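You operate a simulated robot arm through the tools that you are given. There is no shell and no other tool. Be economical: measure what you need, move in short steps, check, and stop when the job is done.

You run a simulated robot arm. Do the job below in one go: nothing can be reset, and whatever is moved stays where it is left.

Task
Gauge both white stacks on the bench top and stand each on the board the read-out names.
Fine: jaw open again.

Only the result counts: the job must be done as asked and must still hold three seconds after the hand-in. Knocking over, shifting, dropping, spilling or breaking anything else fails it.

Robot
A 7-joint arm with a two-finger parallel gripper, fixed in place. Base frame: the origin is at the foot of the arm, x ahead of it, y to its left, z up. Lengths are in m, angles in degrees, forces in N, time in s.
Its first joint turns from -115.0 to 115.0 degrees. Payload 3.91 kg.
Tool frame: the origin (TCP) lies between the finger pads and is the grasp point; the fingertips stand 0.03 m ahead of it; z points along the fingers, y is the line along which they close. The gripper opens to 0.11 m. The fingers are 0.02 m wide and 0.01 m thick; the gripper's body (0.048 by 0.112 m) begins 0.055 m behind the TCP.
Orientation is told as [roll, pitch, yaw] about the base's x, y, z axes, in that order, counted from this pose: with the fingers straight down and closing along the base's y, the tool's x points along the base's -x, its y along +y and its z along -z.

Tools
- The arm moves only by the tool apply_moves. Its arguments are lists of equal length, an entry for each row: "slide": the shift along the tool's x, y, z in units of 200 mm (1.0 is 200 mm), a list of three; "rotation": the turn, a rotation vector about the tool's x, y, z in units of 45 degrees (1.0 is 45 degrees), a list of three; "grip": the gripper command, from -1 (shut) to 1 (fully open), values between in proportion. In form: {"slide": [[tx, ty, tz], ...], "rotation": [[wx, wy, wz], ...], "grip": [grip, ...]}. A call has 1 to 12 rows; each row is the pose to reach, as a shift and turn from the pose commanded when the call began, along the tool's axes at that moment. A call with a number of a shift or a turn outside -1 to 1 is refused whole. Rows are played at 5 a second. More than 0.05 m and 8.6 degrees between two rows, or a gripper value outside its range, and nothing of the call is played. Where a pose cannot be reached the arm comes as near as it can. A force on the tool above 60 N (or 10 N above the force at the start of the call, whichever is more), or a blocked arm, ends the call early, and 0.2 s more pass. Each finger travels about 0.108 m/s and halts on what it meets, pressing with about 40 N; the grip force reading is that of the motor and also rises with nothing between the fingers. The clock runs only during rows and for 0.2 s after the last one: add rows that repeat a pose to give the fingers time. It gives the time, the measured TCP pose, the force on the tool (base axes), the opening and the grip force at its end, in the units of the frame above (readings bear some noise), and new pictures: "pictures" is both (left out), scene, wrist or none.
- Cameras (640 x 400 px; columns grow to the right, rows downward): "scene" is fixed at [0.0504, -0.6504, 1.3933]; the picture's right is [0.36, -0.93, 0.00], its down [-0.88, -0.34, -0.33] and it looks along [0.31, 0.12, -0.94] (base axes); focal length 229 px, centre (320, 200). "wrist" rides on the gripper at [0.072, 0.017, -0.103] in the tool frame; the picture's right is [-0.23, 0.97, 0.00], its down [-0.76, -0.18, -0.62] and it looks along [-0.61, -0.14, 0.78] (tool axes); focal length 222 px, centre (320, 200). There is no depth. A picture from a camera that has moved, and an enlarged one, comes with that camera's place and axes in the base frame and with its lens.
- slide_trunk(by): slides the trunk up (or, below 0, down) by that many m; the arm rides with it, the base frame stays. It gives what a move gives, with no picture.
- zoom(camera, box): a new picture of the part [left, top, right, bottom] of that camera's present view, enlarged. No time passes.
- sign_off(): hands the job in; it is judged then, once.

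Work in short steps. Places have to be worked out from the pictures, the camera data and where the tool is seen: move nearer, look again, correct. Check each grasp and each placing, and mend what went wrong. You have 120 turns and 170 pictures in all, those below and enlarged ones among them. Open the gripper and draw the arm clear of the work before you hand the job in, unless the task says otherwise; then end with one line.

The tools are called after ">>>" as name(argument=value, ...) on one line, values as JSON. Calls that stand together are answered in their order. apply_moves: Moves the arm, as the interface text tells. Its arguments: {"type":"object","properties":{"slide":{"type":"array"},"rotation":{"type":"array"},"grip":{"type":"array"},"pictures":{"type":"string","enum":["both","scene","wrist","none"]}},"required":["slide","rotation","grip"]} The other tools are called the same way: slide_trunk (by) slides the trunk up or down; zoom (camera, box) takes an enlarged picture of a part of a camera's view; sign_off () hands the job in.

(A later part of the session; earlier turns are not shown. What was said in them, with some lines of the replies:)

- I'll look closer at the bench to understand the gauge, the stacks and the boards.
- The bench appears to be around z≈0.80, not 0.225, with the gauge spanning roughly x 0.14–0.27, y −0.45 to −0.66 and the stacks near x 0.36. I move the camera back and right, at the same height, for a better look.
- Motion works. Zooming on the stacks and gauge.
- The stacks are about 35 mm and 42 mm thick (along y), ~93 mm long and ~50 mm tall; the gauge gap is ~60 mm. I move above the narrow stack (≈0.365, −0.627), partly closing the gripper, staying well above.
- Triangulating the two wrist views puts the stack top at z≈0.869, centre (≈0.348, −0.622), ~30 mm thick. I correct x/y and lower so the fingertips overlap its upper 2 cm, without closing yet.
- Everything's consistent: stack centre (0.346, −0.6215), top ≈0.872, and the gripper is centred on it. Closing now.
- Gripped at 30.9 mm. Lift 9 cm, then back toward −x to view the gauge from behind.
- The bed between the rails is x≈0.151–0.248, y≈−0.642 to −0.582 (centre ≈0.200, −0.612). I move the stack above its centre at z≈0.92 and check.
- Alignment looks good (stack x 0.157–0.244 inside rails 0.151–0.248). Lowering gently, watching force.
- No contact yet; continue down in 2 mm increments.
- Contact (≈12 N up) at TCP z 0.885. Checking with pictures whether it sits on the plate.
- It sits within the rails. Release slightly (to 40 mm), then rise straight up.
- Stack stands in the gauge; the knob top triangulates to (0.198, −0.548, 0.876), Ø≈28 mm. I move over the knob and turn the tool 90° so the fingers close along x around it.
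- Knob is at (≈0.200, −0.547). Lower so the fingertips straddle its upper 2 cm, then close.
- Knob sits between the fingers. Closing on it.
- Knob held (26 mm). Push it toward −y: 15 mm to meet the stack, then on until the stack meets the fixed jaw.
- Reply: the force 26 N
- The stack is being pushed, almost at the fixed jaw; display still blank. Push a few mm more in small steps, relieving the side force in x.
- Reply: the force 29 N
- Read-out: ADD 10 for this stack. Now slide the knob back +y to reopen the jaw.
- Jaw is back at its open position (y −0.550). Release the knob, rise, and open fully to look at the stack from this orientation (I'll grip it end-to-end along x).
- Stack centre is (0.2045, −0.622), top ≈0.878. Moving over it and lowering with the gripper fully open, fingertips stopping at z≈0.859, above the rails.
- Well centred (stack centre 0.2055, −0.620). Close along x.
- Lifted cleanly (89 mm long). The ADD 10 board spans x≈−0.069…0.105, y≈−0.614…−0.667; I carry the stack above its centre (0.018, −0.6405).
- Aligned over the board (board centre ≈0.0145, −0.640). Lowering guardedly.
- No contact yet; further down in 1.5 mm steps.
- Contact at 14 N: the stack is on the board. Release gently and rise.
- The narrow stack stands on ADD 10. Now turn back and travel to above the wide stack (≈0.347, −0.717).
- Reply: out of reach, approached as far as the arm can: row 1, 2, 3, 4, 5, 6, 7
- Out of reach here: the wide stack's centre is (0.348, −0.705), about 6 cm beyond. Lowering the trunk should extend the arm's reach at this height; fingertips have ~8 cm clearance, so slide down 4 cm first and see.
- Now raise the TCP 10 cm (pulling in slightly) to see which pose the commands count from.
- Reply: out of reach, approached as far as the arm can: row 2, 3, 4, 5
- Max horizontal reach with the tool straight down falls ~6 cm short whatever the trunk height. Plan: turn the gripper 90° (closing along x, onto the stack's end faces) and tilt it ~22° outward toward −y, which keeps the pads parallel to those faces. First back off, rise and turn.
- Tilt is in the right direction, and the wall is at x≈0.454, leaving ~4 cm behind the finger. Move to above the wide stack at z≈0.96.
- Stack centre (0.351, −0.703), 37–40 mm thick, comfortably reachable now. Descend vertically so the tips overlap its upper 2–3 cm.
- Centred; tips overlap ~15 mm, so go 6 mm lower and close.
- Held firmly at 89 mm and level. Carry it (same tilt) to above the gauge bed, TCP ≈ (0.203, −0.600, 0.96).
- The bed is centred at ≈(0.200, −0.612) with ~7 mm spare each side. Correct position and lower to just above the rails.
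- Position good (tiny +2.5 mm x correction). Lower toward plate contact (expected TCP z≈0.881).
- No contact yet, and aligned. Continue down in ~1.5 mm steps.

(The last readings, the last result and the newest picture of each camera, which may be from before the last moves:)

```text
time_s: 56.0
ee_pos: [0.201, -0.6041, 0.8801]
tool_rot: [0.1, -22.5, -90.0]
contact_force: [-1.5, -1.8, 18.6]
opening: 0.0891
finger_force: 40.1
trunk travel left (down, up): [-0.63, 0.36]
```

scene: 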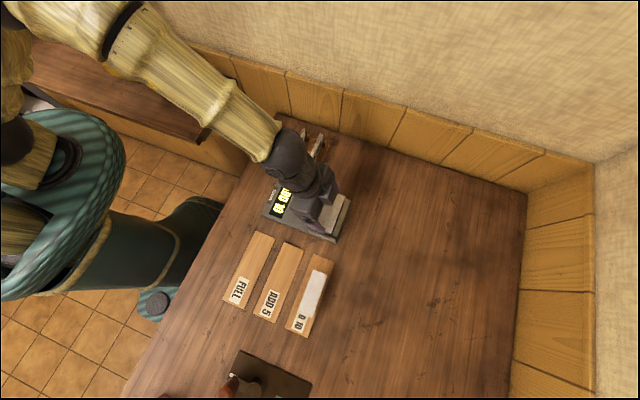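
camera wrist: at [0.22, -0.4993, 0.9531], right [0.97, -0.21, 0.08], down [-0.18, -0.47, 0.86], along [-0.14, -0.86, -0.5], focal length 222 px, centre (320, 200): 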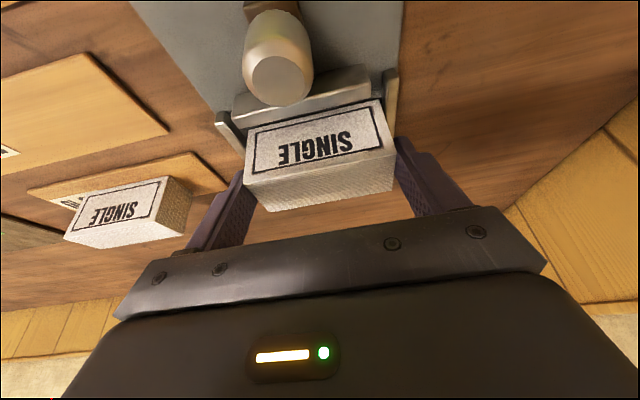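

Seated (18.6 N). Release and rise vertically.

>>> apply_moves(slide=[[-0.003, 0, -0.008], [-0.003, 0, -0.008], [-0.003, 0, -0.008], [-0.05, 0, -0.12], [-0.11, 0, -0.27], [-0.19, 0, -0.4635], [-0.19, 0, -0.4635]], rotation=[[0, 0, 0], [0, 0, 0], [0, 0, 0], [0, 0, 0], [0, 0, 0], [0, 0, 0], [0, 0, 0]], grip=[0.75, 1, 1, 1, 1, 1, 1])

>>> zoom(camera="wrist", box=[180, 0, 480, 200])

>>> zoom(camera="scene", box=[250, 150, 390, 250])

```text
time_s: 57.6
ee_pos: [0.2011, -0.6089, 0.9782]
tool_rot: [-0.1, -22.0, -89.9]
contact_force: [1.0, -0.6, 0.1]
opening: 0.11
finger_force: 0.1
trunk travel left (down, up): [-0.63, 0.36]
camera wrist: at [0.2182, -0.5033, 1.0461], right [0.97, -0.21, 0.09], down [-0.18, -0.47, 0.86], along [-0.14, -0.86, -0.5], focal length 222 px, centre (320, 200)
```

scene: 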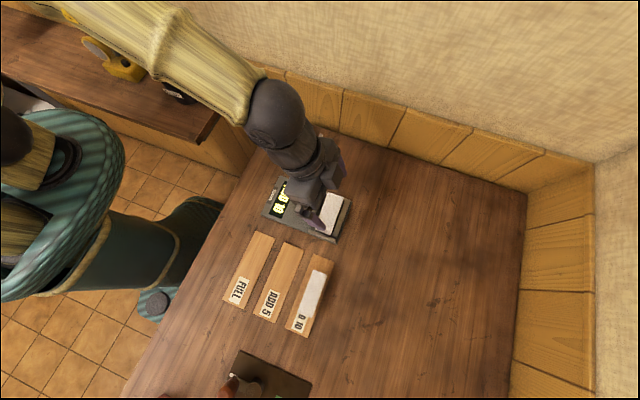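
wrist: 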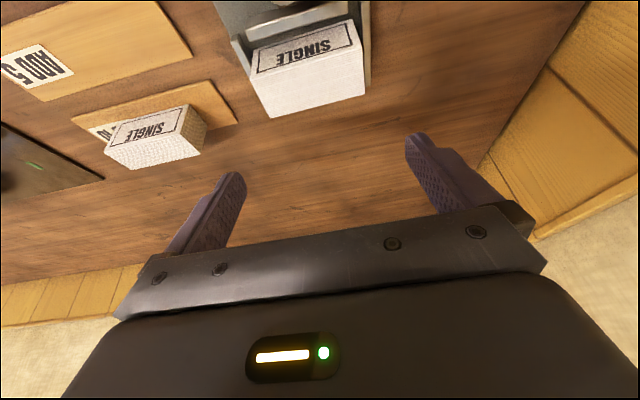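

```text
2.00 times, centred on (330, 100) of wrist
camera zoom: at [0.2182, -0.5033, 1.0461], right [0.97, -0.21, 0.09], down [-0.18, -0.47, 0.86], along [-0.14, -0.86, -0.5], focal length 444 px, centre (300, 400)
```

zoom: 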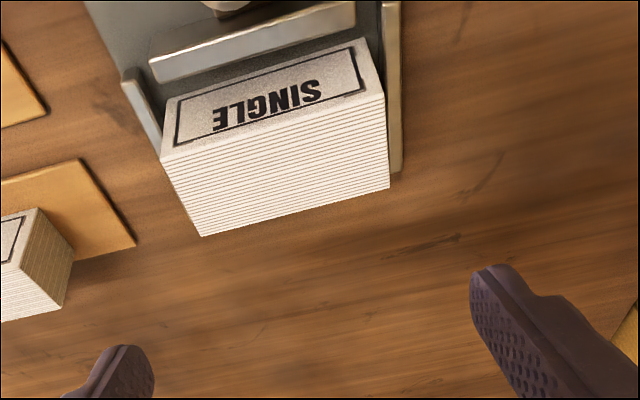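

```text
4.00 times, centred on (320, 200) of scene
camera zoom: at [0.0504, -0.6504, 1.3933], right [0.36, -0.93, 0.0], down [-0.88, -0.34, -0.33], along [0.31, 0.12, -0.94], focal length 916 px, centre (320, 200)
```

zoom: 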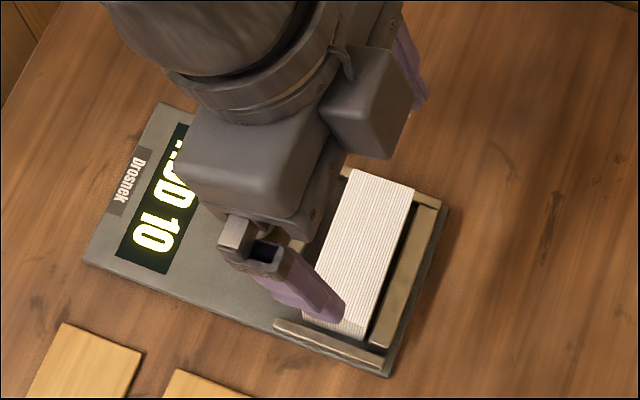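

Stack is in the gauge bed. Straighten the tool and go above the knob (0.1995, −0.549).

>>> apply_moves(slide=[[0.07, 0, -0.028], [0.14, 0, -0.056], [0.21, -0.004, -0.084], [0.278, -0.006, -0.1125], [0.278, -0.006, -0.1125]], rotation=[[0, 0.12, 0], [0, 0.25, 0], [0, 0.37, 0], [0, 0.489, 0], [0, 0.489, 0]], grip=[0.7, 0.4, 0.2, 0, 0], pictures="wrist")

>>> zoom(camera="wrist", box=[230, 60, 430, 220])

```text
time_s: 58.8
ee_pos: [0.1991, -0.5462, 0.9777]
tool_rot: [0.1, -0.1, -90.0]
contact_force: [0.5, 0.2, -1.2]
opening: 0.0551
finger_force: 0.1
trunk travel left (down, up): [-0.63, 0.36]
camera wrist: at [0.2165, -0.4737, 1.08], right [0.97, -0.23, 0.0], down [-0.18, -0.76, 0.62], along [-0.14, -0.61, -0.78], focal length 222 px, centre (320, 200)
```

wrist: 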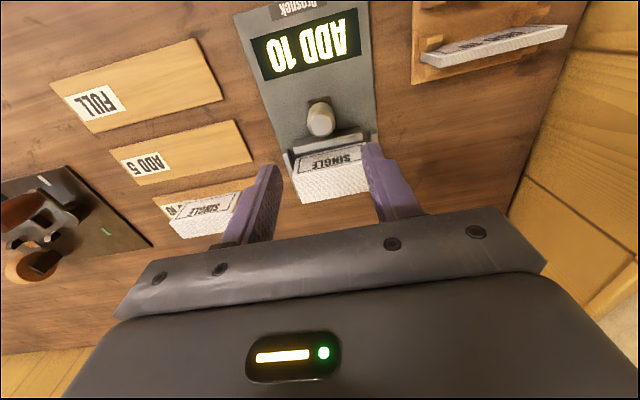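

```text
2.50 times, centred on (330, 140) of wrist
camera zoom: at [0.2165, -0.4737, 1.08], right [0.97, -0.23, 0.0], down [-0.18, -0.76, 0.62], along [-0.14, -0.61, -0.78], focal length 555 px, centre (295, 350)
```

zoom: 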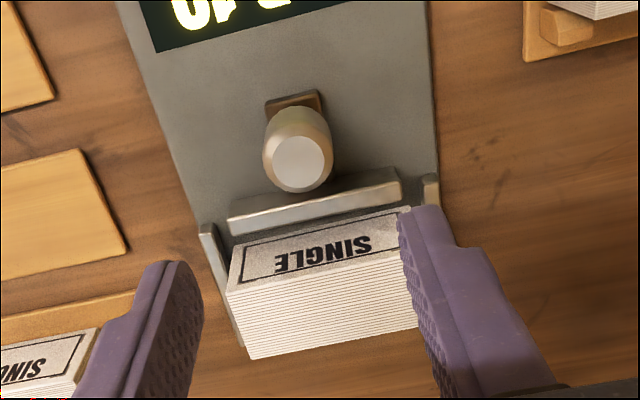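

Same knob position as before. Lower and grip it.

>>> apply_moves(slide=[[-0.012, 0.003, 0.12], [-0.012, 0.003, 0.28], [-0.012, 0.003, 0.42], [-0.012, 0.003, 0.46], [-0.012, 0.003, 0.46], [-0.012, 0.003, 0.46], [-0.012, 0.003, 0.46], [-0.012, 0.003, 0.46]], rotation=[[0, 0, 0], [0, 0, 0], [0, 0, 0], [0, 0, 0], [0, 0, 0], [0, 0, 0], [0, 0, 0], [0, 0, 0]], grip=[0, 0, 0, 0, -0.3, -0.6, -0.8, -0.8], pictures="wrist")

```text
time_s: 60.6
ee_pos: [0.2006, -0.5478, 0.8835]
tool_rot: [0.0, 0.1, -89.9]
contact_force: [-3.2, 0.0, -2.3]
opening: 0.0268
finger_force: 45.2
trunk travel left (down, up): [-0.63, 0.36]
camera wrist: at [0.2174, -0.4762, 0.9861], right [0.97, -0.23, 0.0], down [-0.18, -0.76, 0.62], along [-0.14, -0.61, -0.78], focal length 222 px, centre (320, 200)
```

wrist: 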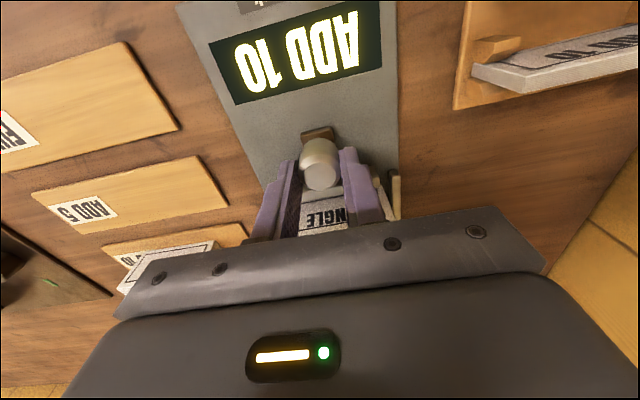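

Gripped. Push toward −y; expect contact after ~18 mm of travel.

>>> apply_moves(slide=[[-0.02, -0.003, 0], [-0.04, -0.004, 0], [-0.06, -0.005, 0], [-0.075, -0.006, 0.002], [-0.085, -0.006, 0.002], [-0.095, -0.006, 0.003], [-0.105, -0.006, 0.003], [-0.105, -0.006, 0.003]], rotation=[[0, 0, 0], [0, 0, 0], [0, 0, 0], [0, 0, 0], [0, 0, 0], [0, 0, 0], [0, 0, 0], [0, 0, 0]], grip=[-0.8, -0.8, -0.8, -0.8, -0.8, -0.8, -0.8, -0.8], pictures="none")

>>> zoom(camera="scene", box=[250, 150, 390, 250])

```text
time_s: 62.4
ee_pos: [0.2004, -0.5657, 0.8842]
tool_rot: [-0.1, 0.5, -90.1]
contact_force: [-4.0, 25.3, -22.4]
opening: 0.0269
finger_force: 45.2
trunk travel left (down, up): [-0.63, 0.36]
```

```text
4.00 times, centred on (320, 200) of scene
camera zoom: at [0.0504, -0.6504, 1.3933], right [0.36, -0.93, 0.0], down [-0.88, -0.34, -0.33], along [0.31, 0.12, -0.94], focal length 916 px, centre (320, 200)
```

zoom: 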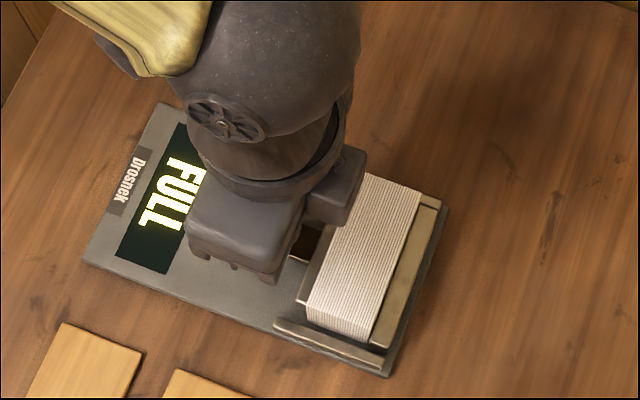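

Read-out: FULL. Slide the knob back to reopen the jaw.

>>> apply_moves(slide=[[0.02, 0, 0], [0.045, 0, 0], [0.07, 0, 0], [0.095, 0, 0], [0.115, 0, 0], [0.115, 0, 0]], rotation=[[0, 0, 0], [0, 0, 0], [0, 0, 0], [0, 0, 0], [0, 0, 0], [0, 0, 0]], grip=[-0.8, -0.8, -0.8, -0.8, -0.8, -0.8], pictures="none")

```text
time_s: 63.8
ee_pos: [0.1996, -0.5469, 0.8843]
tool_rot: [0.0, 0.0, -90.0]
contact_force: [4.0, -2.6, -15.6]
opening: 0.0267
finger_force: 45.4
trunk travel left (down, up): [-0.63, 0.36]
```

Jaw fully open again (knob at −0.547). Release the knob, rise, open fully and move over the stack.

>>> apply_moves(slide=[[0, 0, 0], [0, 0, 0], [0, 0, 0], [0, 0, -0.1], [0, 0, -0.25], [0, 0, -0.45], [-0.15, 0.01, -0.45], [-0.34, 0.015, -0.45], [-0.34, 0.015, -0.45]], rotation=[[0, 0, 0], [0, 0, 0], [0, 0, 0], [0, 0, 0], [0, 0, 0], [0, 0, 0], [0, 0, 0], [0, 0, 0], [0, 0, 0]], grip=[-0.4, -0.1, 0, 0, 0, 0.3, 0.8, 1, 1])

>>> zoom(camera="wrist", box=[200, 20, 440, 200])

```text
time_s: 65.8
ee_pos: [0.2003, -0.6144, 0.9771]
tool_rot: [0.1, -0.1, -90.0]
contact_force: [0.1, 0.5, -0.2]
opening: 0.1101
finger_force: 0.1
trunk travel left (down, up): [-0.63, 0.36]
camera wrist: at [0.2177, -0.542, 1.0786], right [0.97, -0.23, 0.0], down [-0.18, -0.76, 0.62], along [-0.14, -0.61, -0.78], focal length 222 px, centre (320, 200)
```

scene: 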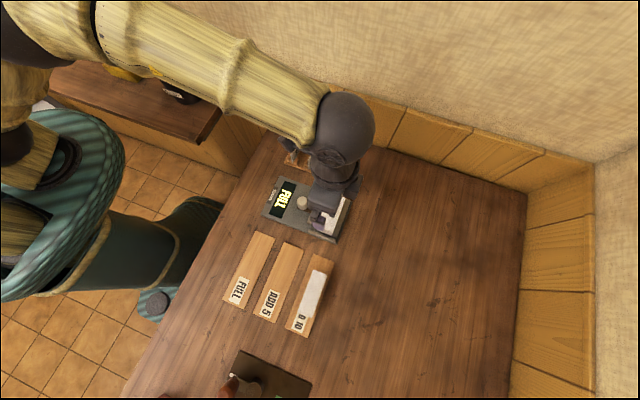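
wrist: 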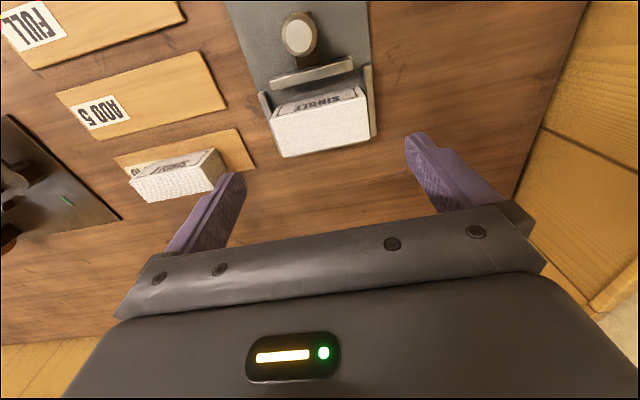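

```text
2.22 times, centred on (320, 110) of wrist
camera zoom: at [0.2177, -0.542, 1.0786], right [0.97, -0.23, 0.0], down [-0.18, -0.76, 0.62], along [-0.14, -0.61, -0.78], focal length 494 px, centre (320, 400)
```

zoom: 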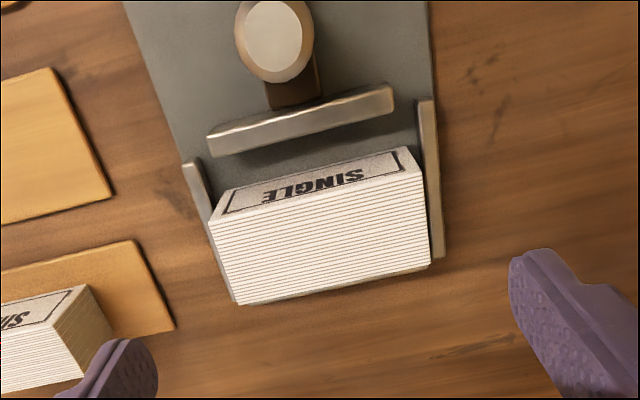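

Stack centre (0.201, −0.618). Lower, grip along x, and lift.

>>> apply_moves(slide=[[-0.018, 0.0035, 0], [-0.018, 0.0035, 0.15], [-0.018, 0.0035, 0.3], [-0.018, 0.0035, 0.4], [-0.018, 0.0035, 0.4455], [-0.018, 0.0035, 0.4455]], rotation=[[0, 0, 0], [0, 0, 0], [0, 0, 0], [0, 0, 0], [0, 0, 0], [0, 0, 0]], grip=[1, 1, 1, 1, 1, 1], pictures="wrist")

>>> apply_moves(slide=[[0, 0, 0], [0, 0, 0], [0, 0, 0], [0, 0, 0]], rotation=[[0, 0, 0], [0, 0, 0], [0, 0, 0], [0, 0, 0]], grip=[0.6, 0.3, 0.1, 0.1], pictures="none")

```text
time_s: 67.2
ee_pos: [0.2047, -0.6203, 0.886]
tool_rot: [0.0, -0.1, -89.9]
contact_force: [-0.5, 0.3, 0.4]
opening: 0.1099
finger_force: 0.0
trunk travel left (down, up): [-0.63, 0.36]
camera wrist: at [0.222, -0.5463, 0.9883], right [0.97, -0.23, 0.0], down [-0.18, -0.76, 0.62], along [-0.14, -0.61, -0.78], focal length 222 px, centre (320, 200)
```

wrist: 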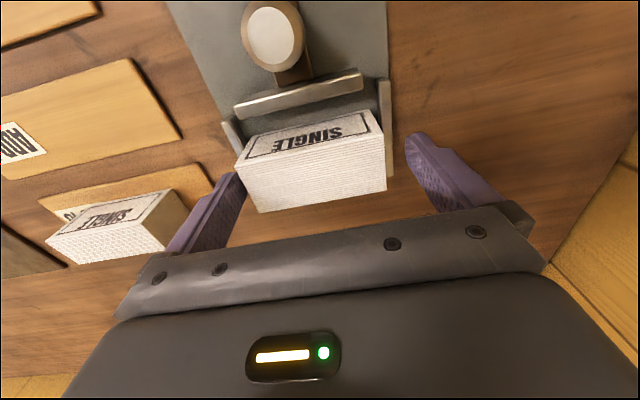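

```text
time_s: 68.2
ee_pos: [0.2056, -0.6187, 0.8861]
tool_rot: [0.0, 0.0, -90.1]
contact_force: [-0.2, -0.4, -0.2]
opening: 0.0892
finger_force: 39.8
trunk travel left (down, up): [-0.63, 0.36]
```

Gripped at 89 mm. Lift 8.5 cm and check.

>>> apply_moves(slide=[[0, 0, -0.02], [0, 0, -0.08], [0, 0, -0.2], [0, 0, -0.42], [0, 0, -0.42]], rotation=[[0, 0, 0], [0, 0, 0], [0, 0, 0], [0, 0, 0], [0, 0, 0]], grip=[0.1, 0.1, 0.1, 0.1, 0.1])

```text
time_s: 69.4
ee_pos: [0.2035, -0.6162, 0.9693]
tool_rot: [0.0, -0.1, -90.0]
contact_force: [-1.0, 0.1, -0.7]
opening: 0.0891
finger_force: 40.0
trunk travel left (down, up): [-0.63, 0.36]
camera wrist: at [0.2213, -0.544, 1.0721], right [0.97, -0.23, 0.0], down [-0.18, -0.76, 0.62], along [-0.14, -0.61, -0.78], focal length 222 px, centre (320, 200)
```

scene: 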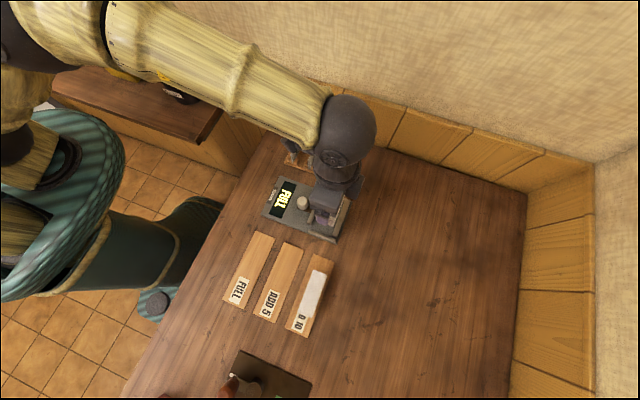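
wrist: 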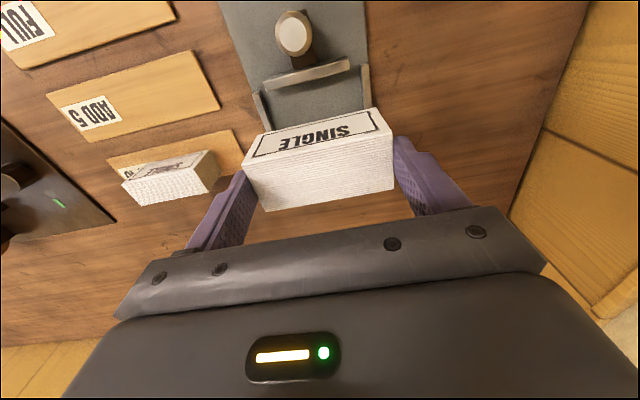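

Now carry to above the FULL board (≈0.018, −0.485) and look.

>>> apply_moves(slide=[[0.1, -0.155, 0], [0.21, -0.31, 0], [0.32, -0.465, 0], [0.43, -0.62, 0], [0.54, -0.775, 0], [0.65, -0.9275, 0], [0.65, -0.9275, 0.15], [0.65, -0.9275, 0.15]], rotation=[[0, 0, 0], [0, 0, 0], [0, 0, 0], [0, 0, 0], [0, 0, 0], [0, 0, 0], [0, 0, 0], [0, 0, 0]], grip=[0.1, 0.1, 0.1, 0.1, 0.1, 0.1, 0.1, 0.1])

>>> zoom(camera="wrist", box=[150, 20, 470, 220])

```text
time_s: 71.2
ee_pos: [0.0175, -0.4868, 0.9385]
tool_rot: [0.0, 0.0, -89.9]
contact_force: [0.1, -0.1, -0.8]
opening: 0.0892
finger_force: 39.8
trunk travel left (down, up): [-0.63, 0.36]
camera wrist: at [0.036, -0.4154, 1.0398], right [0.97, -0.23, 0.0], down [-0.18, -0.76, 0.62], along [-0.14, -0.61, -0.78], focal length 222 px, centre (320, 200)
```

scene: 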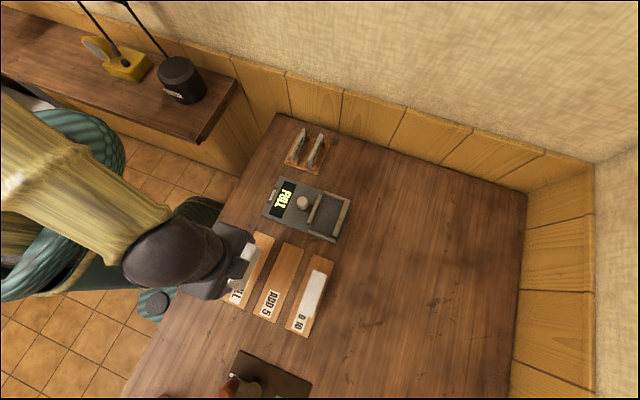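
wrist: 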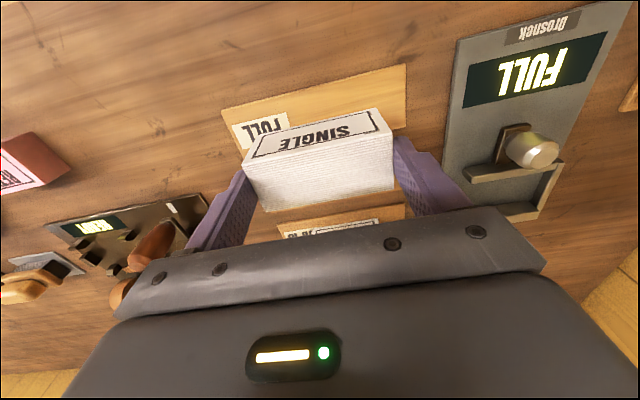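

```text
2.00 times, centred on (310, 120) of wrist
camera zoom: at [0.036, -0.4154, 1.0398], right [0.97, -0.23, 0.0], down [-0.18, -0.76, 0.62], along [-0.14, -0.61, -0.78], focal length 444 px, centre (340, 360)
```

zoom: 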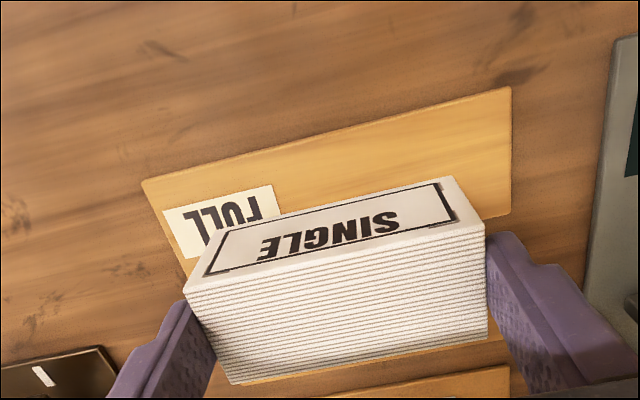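

Board FULL centre ≈(0.015, −0.484); stack is nearly centred. Lower to near contact (expected TCP z≈0.886).

>>> apply_moves(slide=[[0.0075, 0, 0.1], [0.0075, 0, 0.19], [0.0075, 0, 0.225], [0.0075, 0, 0.24], [0.0075, 0, 0.24]], rotation=[[0, 0, 0], [0, 0, 0], [0, 0, 0], [0, 0, 0], [0, 0, 0]], grip=[0.1, 0.1, 0.1, 0.1, 0.1], pictures="none")

>>> apply_moves(slide=[[0, 0, 0.0075], [0, 0, 0.015], [0, 0, 0.0225], [0, 0, 0.03], [0, 0, 0.03]], rotation=[[0, 0, 0], [0, 0, 0], [0, 0, 0], [0, 0, 0], [0, 0, 0]], grip=[0.1, 0.1, 0.1, 0.1, 0.1], pictures="wrist")

```text
time_s: 72.4
ee_pos: [0.0167, -0.4852, 0.8916]
tool_rot: [0.0, 0.0, -90.1]
contact_force: [0.5, 0.9, -0.7]
opening: 0.0892
finger_force: 39.9
trunk travel left (down, up): [-0.63, 0.36]
```

```text
time_s: 73.6
ee_pos: [0.0161, -0.4841, 0.8859]
tool_rot: [0.1, 0.1, -90.0]
contact_force: [-0.5, 0.3, -0.5]
opening: 0.0894
finger_force: 40.0
trunk travel left (down, up): [-0.63, 0.36]
camera wrist: at [0.0337, -0.4131, 0.9882], right [0.97, -0.23, 0.0], down [-0.18, -0.76, 0.62], along [-0.14, -0.61, -0.78], focal length 222 px, centre (320, 200)
```

wrist: 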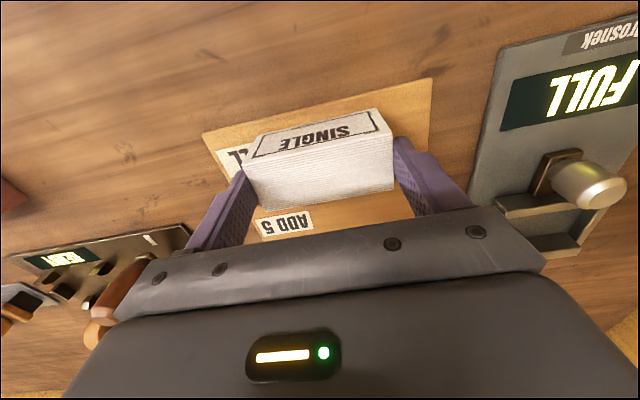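

>>> apply_moves(slide=[[0, 0, 0.0075], [0, 0, 0.015], [0, 0, 0.0175], [0, 0, 0.0175]], rotation=[[0, 0, 0], [0, 0, 0], [0, 0, 0], [0, 0, 0]], grip=[0.1, 0.1, 0.1, 0.1], pictures="none")

```text
time_s: 74.6
ee_pos: [0.0166, -0.4847, 0.8851]
tool_rot: [0.0, -0.3, -89.9]
contact_force: [-2.2, 0.1, 24.8]
opening: 0.0892
finger_force: 39.8
trunk travel left (down, up): [-0.63, 0.36]
```

Seated on the board (25 N). Release and rise.

>>> apply_moves(slide=[[0, 0, -0.012], [0, 0, -0.012], [0, 0, -0.012], [0, 0, -0.012], [0, 0, -0.1], [0, 0, -0.25], [0, 0, -0.45], [0, 0, -0.6]], rotation=[[0, 0, 0], [0, 0, 0], [0, 0, 0], [0, 0, 0], [0, 0, 0], [0, 0, 0], [0, 0, 0], [0, 0, 0]], grip=[0.1, 0.6, 1, 1, 1, 1, 1, 1], pictures="wrist")

```text
time_s: 76.4
ee_pos: [0.017, -0.4888, 1.0015]
tool_rot: [0.0, 0.1, -89.9]
contact_force: [-0.3, 0.7, 1.0]
opening: 0.1097
finger_force: 0.1
trunk travel left (down, up): [-0.63, 0.36]
camera wrist: at [0.0347, -0.4161, 1.1041], right [0.97, -0.23, 0.0], down [-0.18, -0.76, 0.62], along [-0.14, -0.61, -0.78], focal length 222 px, centre (320, 200)
```

wrist: 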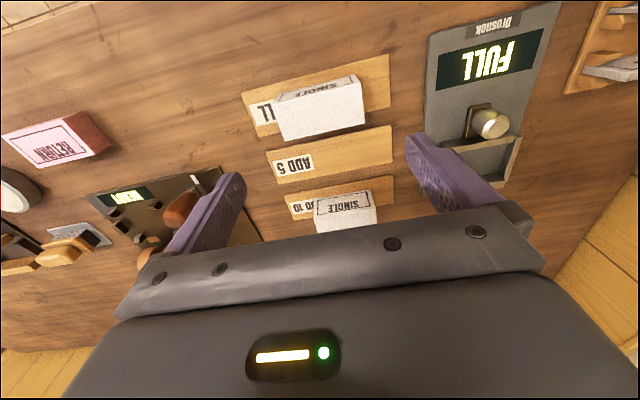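

Both stacks are on their boards. Draw the arm clear and do a final check from the scene camera.

>>> apply_moves(slide=[[0.05, 0.15, -0.1], [0.1, 0.35, -0.2], [0.15, 0.55, -0.25], [0.2, 0.75, -0.25], [0.25, 0.95, -0.25], [0.25, 0.95, -0.25]], rotation=[[0, 0, 0], [0, 0, 0], [0, 0, 0], [0, 0, 0], [0, 0, 0], [0, 0, 0]], grip=[1, 1, 1, 1, 1, 1])

>>> zoom(camera="scene", box=[210, 220, 370, 350])

>>> zoom(camera="scene", box=[230, 120, 390, 250])

```text
time_s: 77.8
ee_pos: [0.2059, -0.4362, 1.0533]
tool_rot: [-0.1, -0.1, -90.0]
contact_force: [0.8, 0.7, -0.3]
opening: 0.11
finger_force: 0.0
trunk travel left (down, up): [-0.63, 0.36]
camera wrist: at [0.2227, -0.3639, 1.1555], right [0.97, -0.23, 0.0], down [-0.18, -0.76, 0.62], along [-0.14, -0.61, -0.78], focal length 222 px, centre (320, 200)
```

scene: 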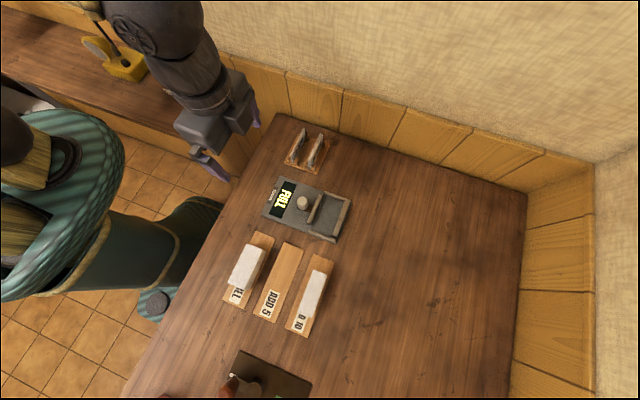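
wrist: 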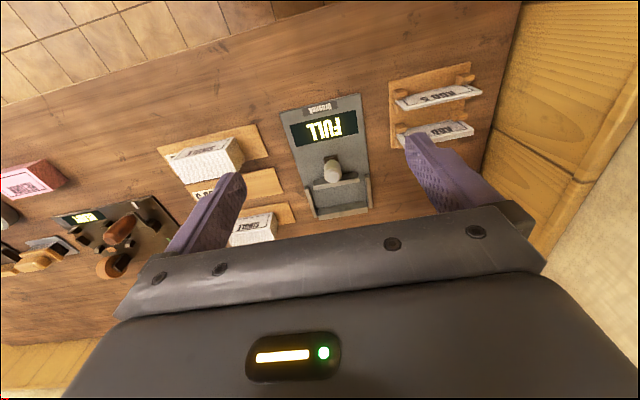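

```text
3.08 times, centred on (290, 285) of scene
camera zoom: at [0.0504, -0.6504, 1.3933], right [0.36, -0.93, 0.0], down [-0.88, -0.34, -0.33], along [0.31, 0.12, -0.94], focal length 705 px, centre (412, -62)
```

zoom: 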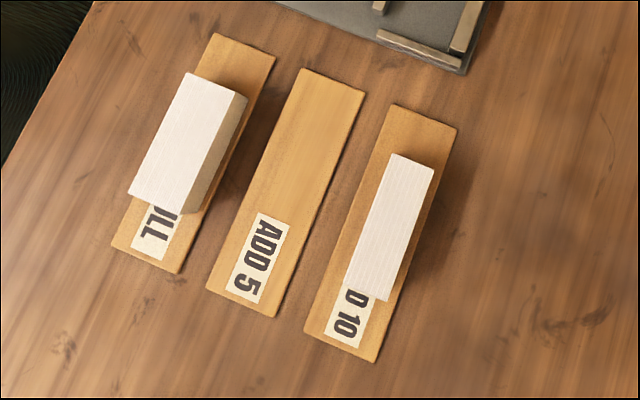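

```text
3.08 times, centred on (310, 185) of scene
camera zoom: at [0.0504, -0.6504, 1.3933], right [0.36, -0.93, 0.0], down [-0.88, -0.34, -0.33], along [0.31, 0.12, -0.94], focal length 705 px, centre (351, 246)
```

zoom: 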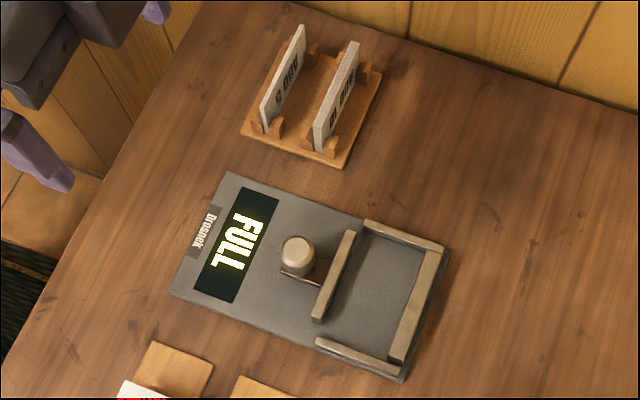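

Everything checks out: the stacks stand on ADD 10 and FULL, the jaw is open as at the start, the gripper is open and clear, and nothing else has moved. Handing in.

>>> sign_off()

```text
The job is handed in.
```

Both stacks are gauged and standing on their boards: the narrow one read ADD 10 and the wide one read FULL. The jaw is open again and the arm is clear.
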